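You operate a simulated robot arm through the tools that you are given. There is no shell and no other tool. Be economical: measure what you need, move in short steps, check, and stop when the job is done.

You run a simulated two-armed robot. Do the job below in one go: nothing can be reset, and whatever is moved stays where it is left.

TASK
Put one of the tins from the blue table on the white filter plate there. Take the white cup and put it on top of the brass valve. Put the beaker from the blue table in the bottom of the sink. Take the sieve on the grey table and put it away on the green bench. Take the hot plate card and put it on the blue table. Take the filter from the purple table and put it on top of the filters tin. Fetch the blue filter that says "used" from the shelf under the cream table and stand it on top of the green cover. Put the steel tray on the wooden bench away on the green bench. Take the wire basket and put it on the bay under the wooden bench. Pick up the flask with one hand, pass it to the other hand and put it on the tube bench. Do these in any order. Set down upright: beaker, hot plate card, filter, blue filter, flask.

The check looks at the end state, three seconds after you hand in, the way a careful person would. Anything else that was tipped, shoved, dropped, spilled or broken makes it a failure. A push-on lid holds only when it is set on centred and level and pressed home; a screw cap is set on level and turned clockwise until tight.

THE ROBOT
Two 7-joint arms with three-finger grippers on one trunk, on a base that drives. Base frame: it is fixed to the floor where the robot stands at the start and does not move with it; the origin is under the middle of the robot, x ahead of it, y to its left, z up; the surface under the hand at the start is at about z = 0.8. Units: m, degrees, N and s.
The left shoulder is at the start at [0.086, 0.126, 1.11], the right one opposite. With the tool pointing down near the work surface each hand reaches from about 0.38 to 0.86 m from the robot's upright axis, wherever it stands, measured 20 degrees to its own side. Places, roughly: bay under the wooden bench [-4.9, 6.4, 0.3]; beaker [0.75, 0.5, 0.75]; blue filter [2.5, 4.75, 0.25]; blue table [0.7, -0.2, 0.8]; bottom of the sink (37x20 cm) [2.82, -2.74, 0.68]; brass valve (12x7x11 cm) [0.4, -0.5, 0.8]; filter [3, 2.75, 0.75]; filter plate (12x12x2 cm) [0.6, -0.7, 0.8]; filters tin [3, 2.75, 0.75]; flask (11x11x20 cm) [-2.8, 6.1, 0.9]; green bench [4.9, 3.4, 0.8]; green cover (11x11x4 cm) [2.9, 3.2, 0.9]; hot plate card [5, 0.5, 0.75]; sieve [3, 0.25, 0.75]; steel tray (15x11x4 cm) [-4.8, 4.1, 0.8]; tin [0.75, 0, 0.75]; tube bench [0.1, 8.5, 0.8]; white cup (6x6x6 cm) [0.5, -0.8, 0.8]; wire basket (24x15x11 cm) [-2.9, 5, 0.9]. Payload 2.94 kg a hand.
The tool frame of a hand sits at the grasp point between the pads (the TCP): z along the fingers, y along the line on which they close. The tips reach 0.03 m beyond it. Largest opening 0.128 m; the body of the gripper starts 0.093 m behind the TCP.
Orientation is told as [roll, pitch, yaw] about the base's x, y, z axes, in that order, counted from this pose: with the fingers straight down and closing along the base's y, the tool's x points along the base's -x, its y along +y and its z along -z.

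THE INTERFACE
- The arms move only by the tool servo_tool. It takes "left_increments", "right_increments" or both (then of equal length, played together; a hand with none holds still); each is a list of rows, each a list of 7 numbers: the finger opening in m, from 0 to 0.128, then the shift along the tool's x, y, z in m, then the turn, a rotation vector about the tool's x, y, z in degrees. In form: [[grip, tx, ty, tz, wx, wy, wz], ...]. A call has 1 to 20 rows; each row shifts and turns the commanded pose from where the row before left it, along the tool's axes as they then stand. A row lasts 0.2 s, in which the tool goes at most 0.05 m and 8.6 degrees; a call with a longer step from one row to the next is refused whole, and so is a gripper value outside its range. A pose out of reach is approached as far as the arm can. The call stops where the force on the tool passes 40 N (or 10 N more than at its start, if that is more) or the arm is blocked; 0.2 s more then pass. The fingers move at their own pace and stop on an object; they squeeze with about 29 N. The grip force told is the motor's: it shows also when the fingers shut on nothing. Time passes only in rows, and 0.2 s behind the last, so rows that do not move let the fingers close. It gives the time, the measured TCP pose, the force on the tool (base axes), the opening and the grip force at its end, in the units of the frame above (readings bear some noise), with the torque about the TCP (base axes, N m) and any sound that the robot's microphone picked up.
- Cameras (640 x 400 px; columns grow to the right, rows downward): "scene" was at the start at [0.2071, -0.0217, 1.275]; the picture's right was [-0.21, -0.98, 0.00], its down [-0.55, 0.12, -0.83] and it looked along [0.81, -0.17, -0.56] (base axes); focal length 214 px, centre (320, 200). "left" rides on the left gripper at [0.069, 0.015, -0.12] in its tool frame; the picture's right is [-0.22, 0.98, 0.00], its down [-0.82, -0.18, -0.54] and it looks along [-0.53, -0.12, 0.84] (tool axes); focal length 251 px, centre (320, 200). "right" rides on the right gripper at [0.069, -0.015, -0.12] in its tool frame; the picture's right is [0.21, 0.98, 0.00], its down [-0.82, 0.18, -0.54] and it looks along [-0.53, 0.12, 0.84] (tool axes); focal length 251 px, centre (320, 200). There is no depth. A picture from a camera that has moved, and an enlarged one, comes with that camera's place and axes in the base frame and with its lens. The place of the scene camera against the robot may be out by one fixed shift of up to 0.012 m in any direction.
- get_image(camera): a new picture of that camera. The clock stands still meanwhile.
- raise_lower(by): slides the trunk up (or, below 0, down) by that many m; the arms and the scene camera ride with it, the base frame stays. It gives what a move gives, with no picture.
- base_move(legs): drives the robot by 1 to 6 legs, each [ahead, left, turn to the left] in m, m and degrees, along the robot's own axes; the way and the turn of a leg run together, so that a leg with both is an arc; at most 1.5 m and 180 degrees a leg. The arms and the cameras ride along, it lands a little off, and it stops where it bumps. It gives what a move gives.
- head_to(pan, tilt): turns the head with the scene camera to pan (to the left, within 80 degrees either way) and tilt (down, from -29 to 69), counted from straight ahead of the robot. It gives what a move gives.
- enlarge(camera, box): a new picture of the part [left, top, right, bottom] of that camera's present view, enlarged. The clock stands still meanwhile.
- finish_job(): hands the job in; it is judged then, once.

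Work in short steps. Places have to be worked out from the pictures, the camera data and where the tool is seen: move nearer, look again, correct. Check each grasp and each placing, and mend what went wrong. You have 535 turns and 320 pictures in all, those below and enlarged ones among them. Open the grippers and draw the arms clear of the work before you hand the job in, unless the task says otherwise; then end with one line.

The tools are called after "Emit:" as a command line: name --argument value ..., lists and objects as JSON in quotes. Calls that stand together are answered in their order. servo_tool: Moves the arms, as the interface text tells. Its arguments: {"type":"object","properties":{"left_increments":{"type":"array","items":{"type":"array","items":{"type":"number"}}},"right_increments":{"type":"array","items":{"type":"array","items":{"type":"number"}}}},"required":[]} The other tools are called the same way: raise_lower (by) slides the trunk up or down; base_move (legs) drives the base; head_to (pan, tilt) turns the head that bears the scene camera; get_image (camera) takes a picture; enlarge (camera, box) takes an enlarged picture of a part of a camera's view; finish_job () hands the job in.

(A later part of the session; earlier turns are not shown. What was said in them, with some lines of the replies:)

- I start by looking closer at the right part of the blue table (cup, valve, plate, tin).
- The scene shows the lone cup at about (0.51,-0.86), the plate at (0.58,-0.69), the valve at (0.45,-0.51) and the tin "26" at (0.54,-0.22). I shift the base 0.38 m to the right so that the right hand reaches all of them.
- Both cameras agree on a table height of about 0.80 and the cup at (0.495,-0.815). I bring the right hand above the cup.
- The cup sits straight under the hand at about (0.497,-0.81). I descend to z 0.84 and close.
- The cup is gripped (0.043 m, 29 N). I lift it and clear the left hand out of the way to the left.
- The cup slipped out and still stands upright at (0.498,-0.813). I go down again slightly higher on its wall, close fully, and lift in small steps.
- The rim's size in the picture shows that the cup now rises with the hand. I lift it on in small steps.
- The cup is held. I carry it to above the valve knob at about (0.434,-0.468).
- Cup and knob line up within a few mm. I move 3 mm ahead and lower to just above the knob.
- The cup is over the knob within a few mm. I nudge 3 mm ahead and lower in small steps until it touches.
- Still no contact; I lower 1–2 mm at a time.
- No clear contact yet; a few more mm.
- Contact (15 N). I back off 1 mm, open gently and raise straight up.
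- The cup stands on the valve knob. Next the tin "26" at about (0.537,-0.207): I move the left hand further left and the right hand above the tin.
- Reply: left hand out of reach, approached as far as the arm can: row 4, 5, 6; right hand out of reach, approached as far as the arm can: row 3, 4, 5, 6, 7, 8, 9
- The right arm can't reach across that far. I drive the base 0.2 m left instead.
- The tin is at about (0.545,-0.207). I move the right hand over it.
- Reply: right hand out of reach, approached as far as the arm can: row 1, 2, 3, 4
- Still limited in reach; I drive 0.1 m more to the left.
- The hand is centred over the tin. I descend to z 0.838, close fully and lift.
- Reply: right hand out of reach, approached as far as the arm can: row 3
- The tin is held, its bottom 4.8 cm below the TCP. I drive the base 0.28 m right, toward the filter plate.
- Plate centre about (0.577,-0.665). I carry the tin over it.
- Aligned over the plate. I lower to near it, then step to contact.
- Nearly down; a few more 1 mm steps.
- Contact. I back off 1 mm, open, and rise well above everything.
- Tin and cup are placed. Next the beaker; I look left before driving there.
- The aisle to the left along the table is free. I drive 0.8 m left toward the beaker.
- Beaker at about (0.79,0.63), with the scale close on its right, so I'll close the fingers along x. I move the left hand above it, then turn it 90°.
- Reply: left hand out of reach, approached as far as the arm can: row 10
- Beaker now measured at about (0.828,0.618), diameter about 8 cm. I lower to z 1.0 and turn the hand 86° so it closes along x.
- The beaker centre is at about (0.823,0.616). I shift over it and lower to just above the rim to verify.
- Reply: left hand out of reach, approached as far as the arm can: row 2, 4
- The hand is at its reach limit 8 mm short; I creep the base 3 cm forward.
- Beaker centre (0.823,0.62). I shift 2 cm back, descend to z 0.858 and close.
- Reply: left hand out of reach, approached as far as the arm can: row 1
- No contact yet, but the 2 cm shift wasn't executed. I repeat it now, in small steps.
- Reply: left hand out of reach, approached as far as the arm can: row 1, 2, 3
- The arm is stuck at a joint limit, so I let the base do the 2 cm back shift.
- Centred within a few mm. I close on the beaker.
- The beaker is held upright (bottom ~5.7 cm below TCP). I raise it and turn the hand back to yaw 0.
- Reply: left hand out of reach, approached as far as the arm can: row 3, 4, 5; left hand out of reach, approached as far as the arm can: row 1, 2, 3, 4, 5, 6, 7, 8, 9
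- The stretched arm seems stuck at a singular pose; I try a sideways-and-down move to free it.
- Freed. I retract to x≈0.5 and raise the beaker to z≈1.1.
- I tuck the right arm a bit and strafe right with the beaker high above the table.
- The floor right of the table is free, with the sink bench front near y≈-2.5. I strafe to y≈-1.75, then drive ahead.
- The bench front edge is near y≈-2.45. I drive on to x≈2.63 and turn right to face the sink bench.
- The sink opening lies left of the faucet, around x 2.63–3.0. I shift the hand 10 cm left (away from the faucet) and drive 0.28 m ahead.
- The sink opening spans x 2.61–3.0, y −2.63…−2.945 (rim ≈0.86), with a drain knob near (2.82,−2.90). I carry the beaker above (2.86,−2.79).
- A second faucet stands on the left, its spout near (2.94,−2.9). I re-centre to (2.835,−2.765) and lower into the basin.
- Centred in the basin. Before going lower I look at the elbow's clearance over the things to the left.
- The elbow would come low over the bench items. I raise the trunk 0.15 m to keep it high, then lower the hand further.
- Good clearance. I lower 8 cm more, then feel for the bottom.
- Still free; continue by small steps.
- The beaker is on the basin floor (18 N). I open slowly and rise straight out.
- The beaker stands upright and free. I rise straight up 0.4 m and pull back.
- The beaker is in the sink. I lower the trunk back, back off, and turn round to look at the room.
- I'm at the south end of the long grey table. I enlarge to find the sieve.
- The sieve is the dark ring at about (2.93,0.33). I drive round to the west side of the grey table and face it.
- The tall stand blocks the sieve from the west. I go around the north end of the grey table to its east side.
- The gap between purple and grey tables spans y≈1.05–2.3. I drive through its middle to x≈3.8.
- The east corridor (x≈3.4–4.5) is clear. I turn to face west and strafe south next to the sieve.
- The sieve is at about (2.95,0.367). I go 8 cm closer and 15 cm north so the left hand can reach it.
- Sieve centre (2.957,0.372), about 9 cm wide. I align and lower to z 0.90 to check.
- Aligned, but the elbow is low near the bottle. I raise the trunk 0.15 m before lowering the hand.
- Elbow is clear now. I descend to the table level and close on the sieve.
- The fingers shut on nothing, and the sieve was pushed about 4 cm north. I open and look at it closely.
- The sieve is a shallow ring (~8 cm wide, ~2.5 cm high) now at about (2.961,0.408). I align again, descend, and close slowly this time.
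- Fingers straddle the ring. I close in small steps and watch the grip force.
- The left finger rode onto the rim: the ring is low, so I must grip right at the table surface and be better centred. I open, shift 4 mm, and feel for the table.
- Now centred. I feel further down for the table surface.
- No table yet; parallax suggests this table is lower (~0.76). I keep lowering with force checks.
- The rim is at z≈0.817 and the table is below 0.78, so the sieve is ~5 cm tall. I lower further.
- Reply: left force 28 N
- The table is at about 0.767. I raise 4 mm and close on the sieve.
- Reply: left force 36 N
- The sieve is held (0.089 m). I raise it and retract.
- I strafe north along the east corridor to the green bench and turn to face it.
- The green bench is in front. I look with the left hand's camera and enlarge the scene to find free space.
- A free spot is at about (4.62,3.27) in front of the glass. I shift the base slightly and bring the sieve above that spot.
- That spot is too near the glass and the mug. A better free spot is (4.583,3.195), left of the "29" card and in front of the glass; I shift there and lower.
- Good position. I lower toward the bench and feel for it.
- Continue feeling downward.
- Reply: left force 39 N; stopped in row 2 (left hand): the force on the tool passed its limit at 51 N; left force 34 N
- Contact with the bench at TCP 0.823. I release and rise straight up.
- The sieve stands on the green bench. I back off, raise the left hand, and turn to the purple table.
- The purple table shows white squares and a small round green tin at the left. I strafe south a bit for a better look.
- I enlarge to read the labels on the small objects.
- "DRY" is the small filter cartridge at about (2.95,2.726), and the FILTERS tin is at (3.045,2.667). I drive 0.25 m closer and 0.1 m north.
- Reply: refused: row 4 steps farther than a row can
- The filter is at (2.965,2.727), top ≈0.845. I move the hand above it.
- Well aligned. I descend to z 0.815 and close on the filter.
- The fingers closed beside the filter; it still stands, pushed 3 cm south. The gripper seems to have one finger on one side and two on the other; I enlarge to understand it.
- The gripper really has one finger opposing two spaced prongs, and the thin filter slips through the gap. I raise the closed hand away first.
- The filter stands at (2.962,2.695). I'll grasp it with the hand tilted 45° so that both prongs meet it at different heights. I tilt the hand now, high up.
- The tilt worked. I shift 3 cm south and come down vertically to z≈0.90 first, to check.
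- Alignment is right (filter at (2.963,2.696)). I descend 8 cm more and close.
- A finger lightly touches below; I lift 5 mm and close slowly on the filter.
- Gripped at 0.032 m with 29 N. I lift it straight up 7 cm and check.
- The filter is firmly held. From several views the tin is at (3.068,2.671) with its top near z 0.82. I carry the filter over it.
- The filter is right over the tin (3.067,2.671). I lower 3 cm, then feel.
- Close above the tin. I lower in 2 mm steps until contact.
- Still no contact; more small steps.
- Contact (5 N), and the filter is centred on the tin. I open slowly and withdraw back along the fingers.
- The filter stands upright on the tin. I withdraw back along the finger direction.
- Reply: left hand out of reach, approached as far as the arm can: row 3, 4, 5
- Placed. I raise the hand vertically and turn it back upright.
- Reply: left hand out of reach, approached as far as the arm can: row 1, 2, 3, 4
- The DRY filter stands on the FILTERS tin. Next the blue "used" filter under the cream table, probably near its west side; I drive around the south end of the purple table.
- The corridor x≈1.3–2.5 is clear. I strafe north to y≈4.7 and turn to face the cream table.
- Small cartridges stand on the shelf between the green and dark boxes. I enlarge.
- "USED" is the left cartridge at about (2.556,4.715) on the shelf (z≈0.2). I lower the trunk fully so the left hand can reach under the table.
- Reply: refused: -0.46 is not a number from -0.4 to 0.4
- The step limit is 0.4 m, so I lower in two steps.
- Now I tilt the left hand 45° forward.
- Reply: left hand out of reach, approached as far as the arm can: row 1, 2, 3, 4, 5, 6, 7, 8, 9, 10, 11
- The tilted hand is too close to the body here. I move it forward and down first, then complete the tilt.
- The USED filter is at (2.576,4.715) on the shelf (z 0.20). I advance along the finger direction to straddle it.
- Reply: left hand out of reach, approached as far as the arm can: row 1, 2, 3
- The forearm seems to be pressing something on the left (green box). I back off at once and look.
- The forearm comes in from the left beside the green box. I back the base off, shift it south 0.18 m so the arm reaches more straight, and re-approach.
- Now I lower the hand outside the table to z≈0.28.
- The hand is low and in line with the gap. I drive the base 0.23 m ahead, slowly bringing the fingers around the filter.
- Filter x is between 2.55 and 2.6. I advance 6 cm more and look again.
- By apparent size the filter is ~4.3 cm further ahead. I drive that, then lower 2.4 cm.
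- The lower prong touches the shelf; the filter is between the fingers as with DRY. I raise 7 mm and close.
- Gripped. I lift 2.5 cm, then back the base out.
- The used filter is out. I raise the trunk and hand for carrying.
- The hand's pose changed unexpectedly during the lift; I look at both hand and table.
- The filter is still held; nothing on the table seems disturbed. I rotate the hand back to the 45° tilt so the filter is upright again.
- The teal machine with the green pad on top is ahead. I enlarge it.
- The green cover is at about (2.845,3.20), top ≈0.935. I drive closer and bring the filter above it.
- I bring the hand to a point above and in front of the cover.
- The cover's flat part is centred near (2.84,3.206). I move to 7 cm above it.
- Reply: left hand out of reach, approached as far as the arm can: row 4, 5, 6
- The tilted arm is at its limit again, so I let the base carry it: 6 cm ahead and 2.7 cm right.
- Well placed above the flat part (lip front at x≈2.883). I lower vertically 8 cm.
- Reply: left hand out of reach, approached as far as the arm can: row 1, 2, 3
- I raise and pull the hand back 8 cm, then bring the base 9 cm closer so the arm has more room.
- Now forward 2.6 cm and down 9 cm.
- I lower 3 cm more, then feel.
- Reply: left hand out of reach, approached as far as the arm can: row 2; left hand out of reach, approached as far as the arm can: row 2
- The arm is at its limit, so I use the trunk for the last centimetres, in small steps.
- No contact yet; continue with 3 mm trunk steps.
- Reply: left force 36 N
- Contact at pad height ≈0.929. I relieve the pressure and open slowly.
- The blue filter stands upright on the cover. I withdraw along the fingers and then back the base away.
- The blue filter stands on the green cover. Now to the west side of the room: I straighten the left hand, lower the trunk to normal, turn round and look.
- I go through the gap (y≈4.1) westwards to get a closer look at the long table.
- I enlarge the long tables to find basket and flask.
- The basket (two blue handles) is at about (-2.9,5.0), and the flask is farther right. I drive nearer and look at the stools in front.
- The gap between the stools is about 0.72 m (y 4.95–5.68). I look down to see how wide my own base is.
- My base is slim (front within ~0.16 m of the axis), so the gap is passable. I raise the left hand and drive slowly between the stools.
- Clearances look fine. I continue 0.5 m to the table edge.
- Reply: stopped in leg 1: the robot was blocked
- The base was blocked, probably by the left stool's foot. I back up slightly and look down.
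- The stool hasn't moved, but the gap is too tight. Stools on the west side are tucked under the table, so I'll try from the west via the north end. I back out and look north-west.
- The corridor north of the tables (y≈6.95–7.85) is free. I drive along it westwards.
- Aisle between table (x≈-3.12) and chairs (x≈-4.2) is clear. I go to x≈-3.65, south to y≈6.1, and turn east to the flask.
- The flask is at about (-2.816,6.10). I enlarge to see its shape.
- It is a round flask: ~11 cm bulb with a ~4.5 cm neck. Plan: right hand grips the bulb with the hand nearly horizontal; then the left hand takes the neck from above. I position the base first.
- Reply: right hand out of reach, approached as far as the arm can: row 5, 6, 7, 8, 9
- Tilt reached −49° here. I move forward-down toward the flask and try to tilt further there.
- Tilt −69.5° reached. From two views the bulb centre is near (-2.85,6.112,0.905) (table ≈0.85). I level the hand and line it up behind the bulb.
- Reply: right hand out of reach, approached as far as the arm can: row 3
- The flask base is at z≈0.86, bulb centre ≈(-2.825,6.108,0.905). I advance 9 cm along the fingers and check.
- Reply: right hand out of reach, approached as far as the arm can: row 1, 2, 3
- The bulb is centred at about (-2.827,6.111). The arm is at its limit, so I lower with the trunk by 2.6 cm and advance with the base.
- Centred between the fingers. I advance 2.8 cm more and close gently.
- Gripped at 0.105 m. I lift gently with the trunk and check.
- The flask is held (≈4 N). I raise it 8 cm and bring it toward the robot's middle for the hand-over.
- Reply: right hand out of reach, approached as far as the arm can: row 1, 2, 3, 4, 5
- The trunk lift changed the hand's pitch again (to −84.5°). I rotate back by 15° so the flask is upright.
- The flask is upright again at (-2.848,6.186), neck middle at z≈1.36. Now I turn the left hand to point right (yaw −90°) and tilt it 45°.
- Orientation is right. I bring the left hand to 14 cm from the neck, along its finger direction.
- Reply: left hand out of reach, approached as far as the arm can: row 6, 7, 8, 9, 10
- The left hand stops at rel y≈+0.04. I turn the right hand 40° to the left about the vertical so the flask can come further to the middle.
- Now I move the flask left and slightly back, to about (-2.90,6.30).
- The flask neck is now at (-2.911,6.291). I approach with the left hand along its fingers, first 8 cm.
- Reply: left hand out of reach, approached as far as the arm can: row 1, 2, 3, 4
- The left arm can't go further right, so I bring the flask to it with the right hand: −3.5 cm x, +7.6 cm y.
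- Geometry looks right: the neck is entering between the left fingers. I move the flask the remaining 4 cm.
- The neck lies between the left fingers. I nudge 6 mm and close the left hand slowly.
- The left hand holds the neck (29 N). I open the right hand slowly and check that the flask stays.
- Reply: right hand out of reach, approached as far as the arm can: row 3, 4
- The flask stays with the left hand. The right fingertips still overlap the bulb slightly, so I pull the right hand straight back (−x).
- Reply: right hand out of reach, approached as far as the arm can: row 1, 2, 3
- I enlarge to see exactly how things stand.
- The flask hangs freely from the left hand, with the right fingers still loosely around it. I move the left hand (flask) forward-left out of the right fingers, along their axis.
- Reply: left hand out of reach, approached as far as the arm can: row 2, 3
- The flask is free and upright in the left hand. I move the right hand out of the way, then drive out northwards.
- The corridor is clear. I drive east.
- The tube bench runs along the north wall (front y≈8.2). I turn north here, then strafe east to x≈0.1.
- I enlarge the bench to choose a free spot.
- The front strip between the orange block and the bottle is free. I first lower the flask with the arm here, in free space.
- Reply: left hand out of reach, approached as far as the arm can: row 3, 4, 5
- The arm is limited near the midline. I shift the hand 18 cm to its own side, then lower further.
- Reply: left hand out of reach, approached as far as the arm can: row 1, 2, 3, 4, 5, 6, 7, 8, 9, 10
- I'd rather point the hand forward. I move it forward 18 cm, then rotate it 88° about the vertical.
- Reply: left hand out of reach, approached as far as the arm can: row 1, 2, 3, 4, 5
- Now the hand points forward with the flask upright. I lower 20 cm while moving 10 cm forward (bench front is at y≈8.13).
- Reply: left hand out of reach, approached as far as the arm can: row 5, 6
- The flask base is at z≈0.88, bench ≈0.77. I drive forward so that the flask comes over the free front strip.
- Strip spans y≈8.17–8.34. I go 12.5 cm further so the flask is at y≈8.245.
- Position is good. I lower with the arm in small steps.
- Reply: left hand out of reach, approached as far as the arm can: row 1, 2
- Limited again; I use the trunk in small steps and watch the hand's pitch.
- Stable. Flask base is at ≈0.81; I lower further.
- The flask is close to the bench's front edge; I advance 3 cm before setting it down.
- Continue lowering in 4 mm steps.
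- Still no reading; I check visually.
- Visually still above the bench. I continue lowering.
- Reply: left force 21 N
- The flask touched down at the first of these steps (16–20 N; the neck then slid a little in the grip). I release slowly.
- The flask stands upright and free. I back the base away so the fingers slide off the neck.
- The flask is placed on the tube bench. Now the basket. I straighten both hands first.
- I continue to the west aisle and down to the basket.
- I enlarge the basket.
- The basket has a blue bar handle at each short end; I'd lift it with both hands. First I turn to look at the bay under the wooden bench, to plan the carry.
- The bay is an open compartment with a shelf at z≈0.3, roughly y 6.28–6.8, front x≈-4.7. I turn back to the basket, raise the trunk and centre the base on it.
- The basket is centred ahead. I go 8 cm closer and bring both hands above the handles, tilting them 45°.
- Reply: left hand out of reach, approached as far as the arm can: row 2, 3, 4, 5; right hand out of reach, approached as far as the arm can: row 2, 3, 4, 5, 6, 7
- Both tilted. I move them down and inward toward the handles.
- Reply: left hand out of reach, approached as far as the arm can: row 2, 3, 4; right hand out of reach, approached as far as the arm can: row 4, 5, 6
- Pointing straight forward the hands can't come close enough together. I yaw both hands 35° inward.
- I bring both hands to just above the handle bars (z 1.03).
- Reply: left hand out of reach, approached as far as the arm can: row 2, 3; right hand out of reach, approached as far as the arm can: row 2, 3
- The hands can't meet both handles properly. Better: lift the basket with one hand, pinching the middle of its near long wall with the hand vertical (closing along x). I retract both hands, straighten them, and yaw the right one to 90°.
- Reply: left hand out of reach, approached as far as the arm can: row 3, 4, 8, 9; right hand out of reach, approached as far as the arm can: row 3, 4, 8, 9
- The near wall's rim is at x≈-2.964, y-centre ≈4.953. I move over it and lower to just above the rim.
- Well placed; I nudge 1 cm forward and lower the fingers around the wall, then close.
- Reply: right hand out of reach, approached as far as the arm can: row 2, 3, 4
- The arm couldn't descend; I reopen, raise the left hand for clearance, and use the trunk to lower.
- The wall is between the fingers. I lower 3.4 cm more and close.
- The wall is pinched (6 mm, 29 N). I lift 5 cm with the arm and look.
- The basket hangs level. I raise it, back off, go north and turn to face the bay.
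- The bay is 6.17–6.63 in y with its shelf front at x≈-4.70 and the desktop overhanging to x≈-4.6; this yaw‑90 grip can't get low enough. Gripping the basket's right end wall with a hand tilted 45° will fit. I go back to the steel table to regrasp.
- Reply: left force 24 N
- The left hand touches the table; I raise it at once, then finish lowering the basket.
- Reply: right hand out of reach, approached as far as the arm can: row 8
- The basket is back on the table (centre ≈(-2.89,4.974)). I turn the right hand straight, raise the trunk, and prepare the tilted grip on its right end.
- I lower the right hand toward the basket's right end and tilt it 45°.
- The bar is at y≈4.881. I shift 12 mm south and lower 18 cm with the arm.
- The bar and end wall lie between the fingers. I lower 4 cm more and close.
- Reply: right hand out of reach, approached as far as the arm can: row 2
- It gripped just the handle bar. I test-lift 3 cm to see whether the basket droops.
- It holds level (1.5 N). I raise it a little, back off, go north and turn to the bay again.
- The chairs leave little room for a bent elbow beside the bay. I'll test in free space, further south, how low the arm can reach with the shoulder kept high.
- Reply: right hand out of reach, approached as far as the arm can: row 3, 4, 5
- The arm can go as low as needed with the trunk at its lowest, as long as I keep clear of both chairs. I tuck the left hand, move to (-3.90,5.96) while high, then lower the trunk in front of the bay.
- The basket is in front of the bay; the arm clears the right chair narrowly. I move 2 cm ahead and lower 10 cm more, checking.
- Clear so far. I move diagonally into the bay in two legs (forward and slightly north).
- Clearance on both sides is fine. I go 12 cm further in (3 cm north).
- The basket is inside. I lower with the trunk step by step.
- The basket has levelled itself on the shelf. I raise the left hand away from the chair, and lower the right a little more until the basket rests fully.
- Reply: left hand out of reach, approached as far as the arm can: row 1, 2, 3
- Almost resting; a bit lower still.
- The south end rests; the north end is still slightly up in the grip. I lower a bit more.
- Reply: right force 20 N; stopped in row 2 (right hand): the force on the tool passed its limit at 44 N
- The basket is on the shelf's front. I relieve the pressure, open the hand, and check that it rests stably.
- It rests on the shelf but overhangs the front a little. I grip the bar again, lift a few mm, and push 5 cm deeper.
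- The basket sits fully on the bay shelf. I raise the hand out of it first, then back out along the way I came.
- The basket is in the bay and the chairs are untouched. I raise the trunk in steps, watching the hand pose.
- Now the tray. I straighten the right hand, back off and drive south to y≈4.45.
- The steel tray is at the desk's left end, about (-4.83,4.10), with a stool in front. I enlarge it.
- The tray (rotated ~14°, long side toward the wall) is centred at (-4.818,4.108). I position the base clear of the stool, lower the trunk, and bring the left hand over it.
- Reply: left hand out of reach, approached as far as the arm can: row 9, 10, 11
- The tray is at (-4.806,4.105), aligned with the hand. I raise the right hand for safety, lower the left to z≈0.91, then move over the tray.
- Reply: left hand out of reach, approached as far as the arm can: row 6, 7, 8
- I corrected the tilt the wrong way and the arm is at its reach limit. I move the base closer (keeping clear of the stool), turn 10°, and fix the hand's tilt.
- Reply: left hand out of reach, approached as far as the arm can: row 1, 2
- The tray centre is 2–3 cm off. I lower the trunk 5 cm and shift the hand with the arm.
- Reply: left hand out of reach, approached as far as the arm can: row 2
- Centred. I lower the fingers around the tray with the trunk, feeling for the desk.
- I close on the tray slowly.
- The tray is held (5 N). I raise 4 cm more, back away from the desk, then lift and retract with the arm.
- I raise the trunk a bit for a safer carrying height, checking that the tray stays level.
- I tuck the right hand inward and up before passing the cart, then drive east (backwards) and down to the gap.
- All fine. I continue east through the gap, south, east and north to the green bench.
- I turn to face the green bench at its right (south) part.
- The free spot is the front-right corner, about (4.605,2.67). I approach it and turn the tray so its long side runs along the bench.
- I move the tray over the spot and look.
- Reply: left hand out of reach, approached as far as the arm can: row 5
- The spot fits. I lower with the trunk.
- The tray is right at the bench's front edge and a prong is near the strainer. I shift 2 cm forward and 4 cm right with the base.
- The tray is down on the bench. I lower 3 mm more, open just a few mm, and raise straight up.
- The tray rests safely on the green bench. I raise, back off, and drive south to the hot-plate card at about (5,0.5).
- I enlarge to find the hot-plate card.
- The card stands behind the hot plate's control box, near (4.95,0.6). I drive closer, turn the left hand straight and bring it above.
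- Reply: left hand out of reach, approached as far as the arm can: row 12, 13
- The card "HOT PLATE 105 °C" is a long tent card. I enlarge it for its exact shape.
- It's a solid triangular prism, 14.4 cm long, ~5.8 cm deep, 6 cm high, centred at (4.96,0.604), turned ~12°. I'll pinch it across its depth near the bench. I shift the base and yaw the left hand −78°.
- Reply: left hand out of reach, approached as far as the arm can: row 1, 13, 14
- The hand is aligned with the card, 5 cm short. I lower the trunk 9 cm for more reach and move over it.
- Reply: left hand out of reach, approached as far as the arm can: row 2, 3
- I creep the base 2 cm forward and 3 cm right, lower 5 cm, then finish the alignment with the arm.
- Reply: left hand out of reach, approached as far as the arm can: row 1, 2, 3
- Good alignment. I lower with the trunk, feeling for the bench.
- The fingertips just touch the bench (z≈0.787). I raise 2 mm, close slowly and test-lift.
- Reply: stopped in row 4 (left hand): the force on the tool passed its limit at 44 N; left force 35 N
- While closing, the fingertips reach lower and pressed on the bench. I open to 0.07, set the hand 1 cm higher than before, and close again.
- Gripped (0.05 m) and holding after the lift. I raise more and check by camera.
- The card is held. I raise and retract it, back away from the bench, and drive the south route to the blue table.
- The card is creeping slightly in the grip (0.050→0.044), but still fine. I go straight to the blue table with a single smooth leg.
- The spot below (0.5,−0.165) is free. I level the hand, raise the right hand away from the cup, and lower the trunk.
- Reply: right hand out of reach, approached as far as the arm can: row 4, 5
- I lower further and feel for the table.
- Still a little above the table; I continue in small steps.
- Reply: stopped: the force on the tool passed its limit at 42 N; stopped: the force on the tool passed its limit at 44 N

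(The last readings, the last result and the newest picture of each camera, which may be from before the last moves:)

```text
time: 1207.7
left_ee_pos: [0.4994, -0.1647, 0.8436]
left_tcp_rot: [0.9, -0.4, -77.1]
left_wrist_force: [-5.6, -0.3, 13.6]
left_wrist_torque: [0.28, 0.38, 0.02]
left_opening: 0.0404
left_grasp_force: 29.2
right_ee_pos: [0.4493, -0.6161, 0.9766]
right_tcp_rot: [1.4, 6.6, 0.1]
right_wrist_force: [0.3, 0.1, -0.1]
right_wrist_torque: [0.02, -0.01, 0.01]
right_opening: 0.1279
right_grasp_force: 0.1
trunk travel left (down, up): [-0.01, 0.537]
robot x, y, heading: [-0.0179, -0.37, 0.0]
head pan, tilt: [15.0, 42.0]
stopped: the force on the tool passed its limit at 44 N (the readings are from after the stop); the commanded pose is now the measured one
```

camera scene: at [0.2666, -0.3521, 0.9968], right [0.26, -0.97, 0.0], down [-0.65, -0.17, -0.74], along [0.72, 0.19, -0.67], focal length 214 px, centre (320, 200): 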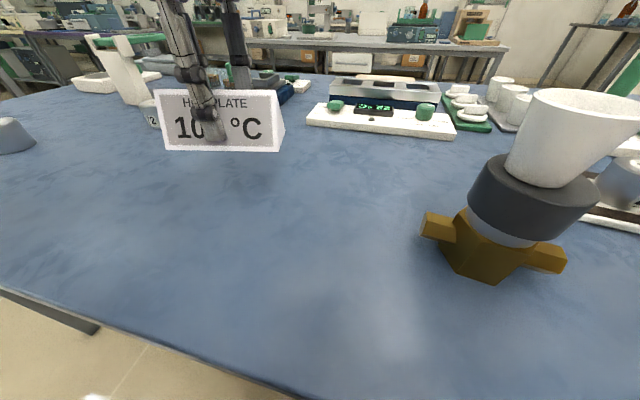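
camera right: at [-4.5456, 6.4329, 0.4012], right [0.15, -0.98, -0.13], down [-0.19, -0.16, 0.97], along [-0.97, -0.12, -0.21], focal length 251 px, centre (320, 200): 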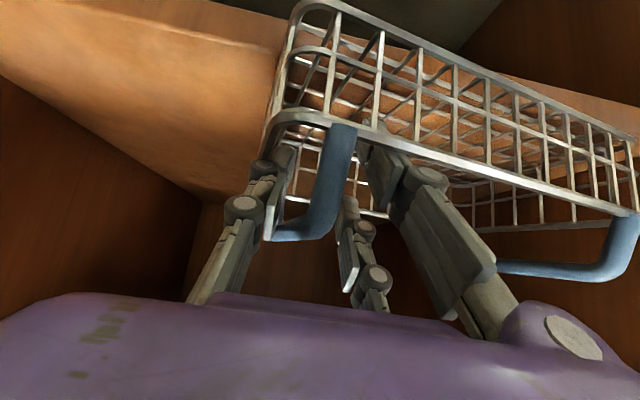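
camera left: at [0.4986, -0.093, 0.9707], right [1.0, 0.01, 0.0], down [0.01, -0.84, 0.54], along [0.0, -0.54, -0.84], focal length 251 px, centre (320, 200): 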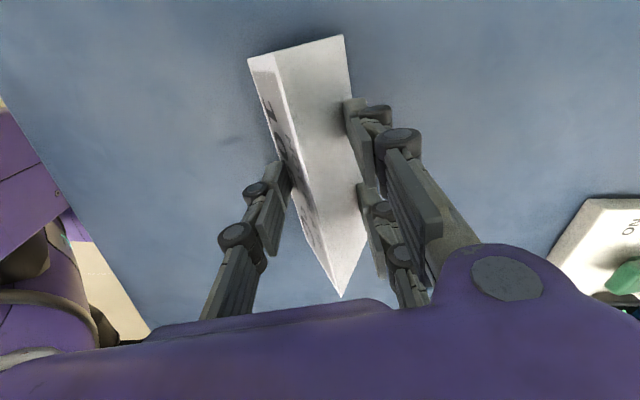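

The card is on the table. I relieve the pressure, open slowly, and raise.

Emit:
raise_lower --by 0.006

Emit:
servo_tool --left_increments '[[0.043, 0, 0, 0, 0, 0, 0], [0.048, 0, 0, 0, 0, 0, 0], [0.056, 0, 0, -0.003, 0, 0, 0], [0.07, 0, 0, -0.003, 0, 0, 0], [0.09, 0, 0, -0.004, 0, 0, 0], [0.1, 0, 0, -0.005, 0, 0, 0], [0.1, 0, 0, 0, 0, 0, 0]]'

Emit:
get_image --camera "left"

```text
time: 1208.2
left_ee_pos: [0.5008, -0.164, 0.8479]
left_tcp_rot: [0.9, -0.4, -77.1]
left_wrist_force: [-0.1, 0.2, -0.8]
left_wrist_torque: [-0.05, -0.01, 0.05]
left_opening: 0.0399
left_grasp_force: 29.1
right_ee_pos: [0.4498, -0.6159, 0.9827]
right_tcp_rot: [1.4, 6.7, 0.2]
right_wrist_force: [0.4, 0.0, -0.3]
right_wrist_torque: [-0.02, -0.01, -0.05]
right_opening: 0.1279
right_grasp_force: 0.1
trunk travel left (down, up): [-0.016, 0.531]
robot x, y, heading: [-0.0172, -0.3707, -0.1]
head pan, tilt: [15.0, 42.0]
```

```text
time: 1209.8
left_ee_pos: [0.5005, -0.1649, 0.8634]
left_tcp_rot: [0.8, -0.4, -77.1]
left_wrist_force: [0.1, -0.8, -0.1]
left_wrist_torque: [0.01, -0.02, -0.01]
left_opening: 0.1
left_grasp_force: 0.0
right_ee_pos: [0.4499, -0.6151, 0.9829]
right_tcp_rot: [1.4, 6.6, 0.1]
right_wrist_force: [0.3, -0.2, 0.4]
right_wrist_torque: [-0.04, -0.02, -0.03]
right_opening: 0.1281
right_grasp_force: 0.1
trunk travel left (down, up): [-0.016, 0.531]
robot x, y, heading: [-0.0192, -0.3692, 0.2]
head pan, tilt: [15.0, 42.0]
```

```text
9 pictures are left
camera left: at [0.4985, -0.0929, 0.982], right [1.0, 0.01, 0.02], down [0.0, -0.84, 0.54], along [0.02, -0.54, -0.84], focal length 251 px, centre (320, 200)
```

left: 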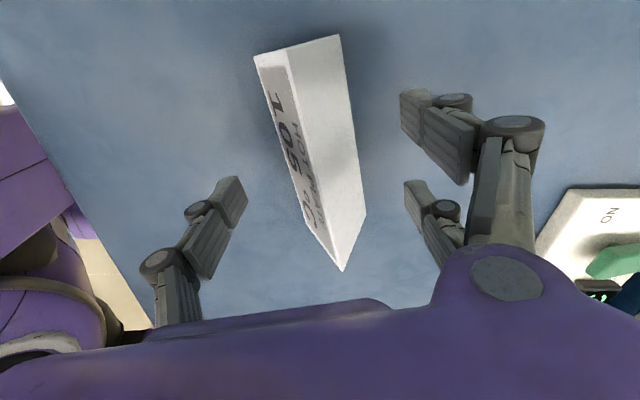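

The card stands upright on the blue table. I raise the left hand well clear (arm only), then the trunk, and look over the whole table.

Emit:
servo_tool --left_increments '[[0.1, 0, 0, -0.03, 0, 0, 0], [0.1, 0, 0, -0.04, 0, 0, 0], [0.1, 0, 0, -0.04, 0, 0, 0], [0.1, 0, 0, -0.04, 0, 0, 0], [0.1, 0, 0, -0.04, 0, 0, 0], [0.1, 0, 0, 0, 0, 0, 0]]'

Emit:
raise_lower --by 0.25

Emit:
get_image --camera "scene"

```text
time: 1211.2
left_ee_pos: [0.4917, -0.1598, 1.0161]
left_tcp_rot: [1.0, -0.5, -77.1]
left_wrist_force: [-0.3, -0.1, 0.2]
left_wrist_torque: [0.0, 0.05, 0.0]
left_opening: 0.0999
left_grasp_force: 0.0
left hand out of reach, approached as far as the arm can: row 5
right_ee_pos: [0.4509, -0.6157, 0.9827]
right_tcp_rot: [1.4, 6.7, 0.3]
right_wrist_force: [0.6, 0.4, -0.3]
right_wrist_torque: [0.01, 0.04, -0.01]
right_opening: 0.1281
right_grasp_force: 0.1
trunk travel left (down, up): [-0.016, 0.531]
robot x, y, heading: [-0.0173, -0.3718, -0.2]
head pan, tilt: [15.0, 42.0]
```

```text
time: 1213.8
left_ee_pos: [0.3745, -0.1616, 1.3373]
left_tcp_rot: [12.1, -3.2, -77.5]
left_wrist_force: [0.3, 0.0, 0.5]
left_wrist_torque: [0.05, 0.01, 0.02]
left_opening: 0.0999
left_grasp_force: 0.0
right_ee_pos: [0.4505, -0.6157, 1.2331]
right_tcp_rot: [1.4, 6.7, 0.2]
right_wrist_force: [-0.1, 0.2, 0.0]
right_wrist_torque: [0.0, 0.02, -0.02]
right_opening: 0.1282
right_grasp_force: 0.0
trunk travel left (down, up): [-0.266, 0.281]
robot x, y, heading: [-0.0167, -0.3727, 0.0]
head pan, tilt: [15.0, 42.0]
```

```text
8 pictures are left
camera scene: at [0.1988, -0.3519, 1.2052], right [0.26, -0.97, 0.0], down [-0.65, -0.17, -0.74], along [0.72, 0.19, -0.67], focal length 214 px, centre (320, 200)
```

scene: 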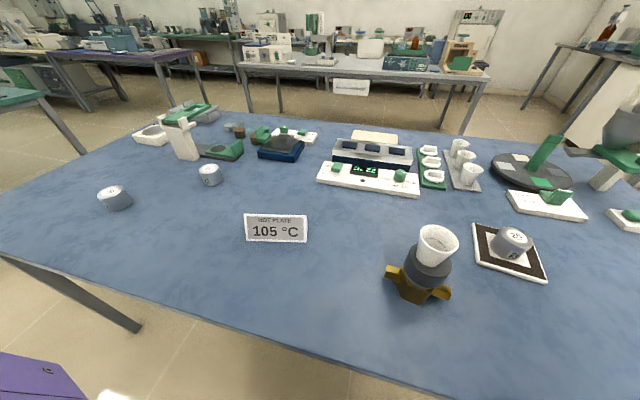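

Everything on the blue table is in order, and all ten jobs are done. I back the robot away so the arms are clear, then hand in.

Emit:
base_move --legs '[[-0.25, 0, 0]]'

Emit:
finish_job

```text
time: 1215.6
left_ee_pos: [0.1257, -0.1611, 1.3364]
left_tcp_rot: [12.2, -3.2, -77.6]
left_wrist_force: [-0.3, -0.1, 0.2]
left_wrist_torque: [0.01, -0.06, 0.02]
left_opening: 0.0999
left_grasp_force: 0.0
right_ee_pos: [0.2024, -0.6156, 1.2325]
right_tcp_rot: [1.5, 6.6, 0.2]
right_wrist_force: [0.1, -1.5, -0.2]
right_wrist_torque: [-0.01, -0.02, 0.05]
right_opening: 0.1279
right_grasp_force: 0.1
trunk travel left (down, up): [-0.266, 0.281]
robot x, y, heading: [-0.2669, -0.3721, -0.1]
head pan, tilt: [15.0, 42.0]
```

```text
The job is handed in.
```

All ten placements are done and I've handed the job in; along the way the FILTERS tin got pushed about 1 cm when I set the filter on it, and my base bumped something, probably a stool foot, which showed no visible movement afterwards.
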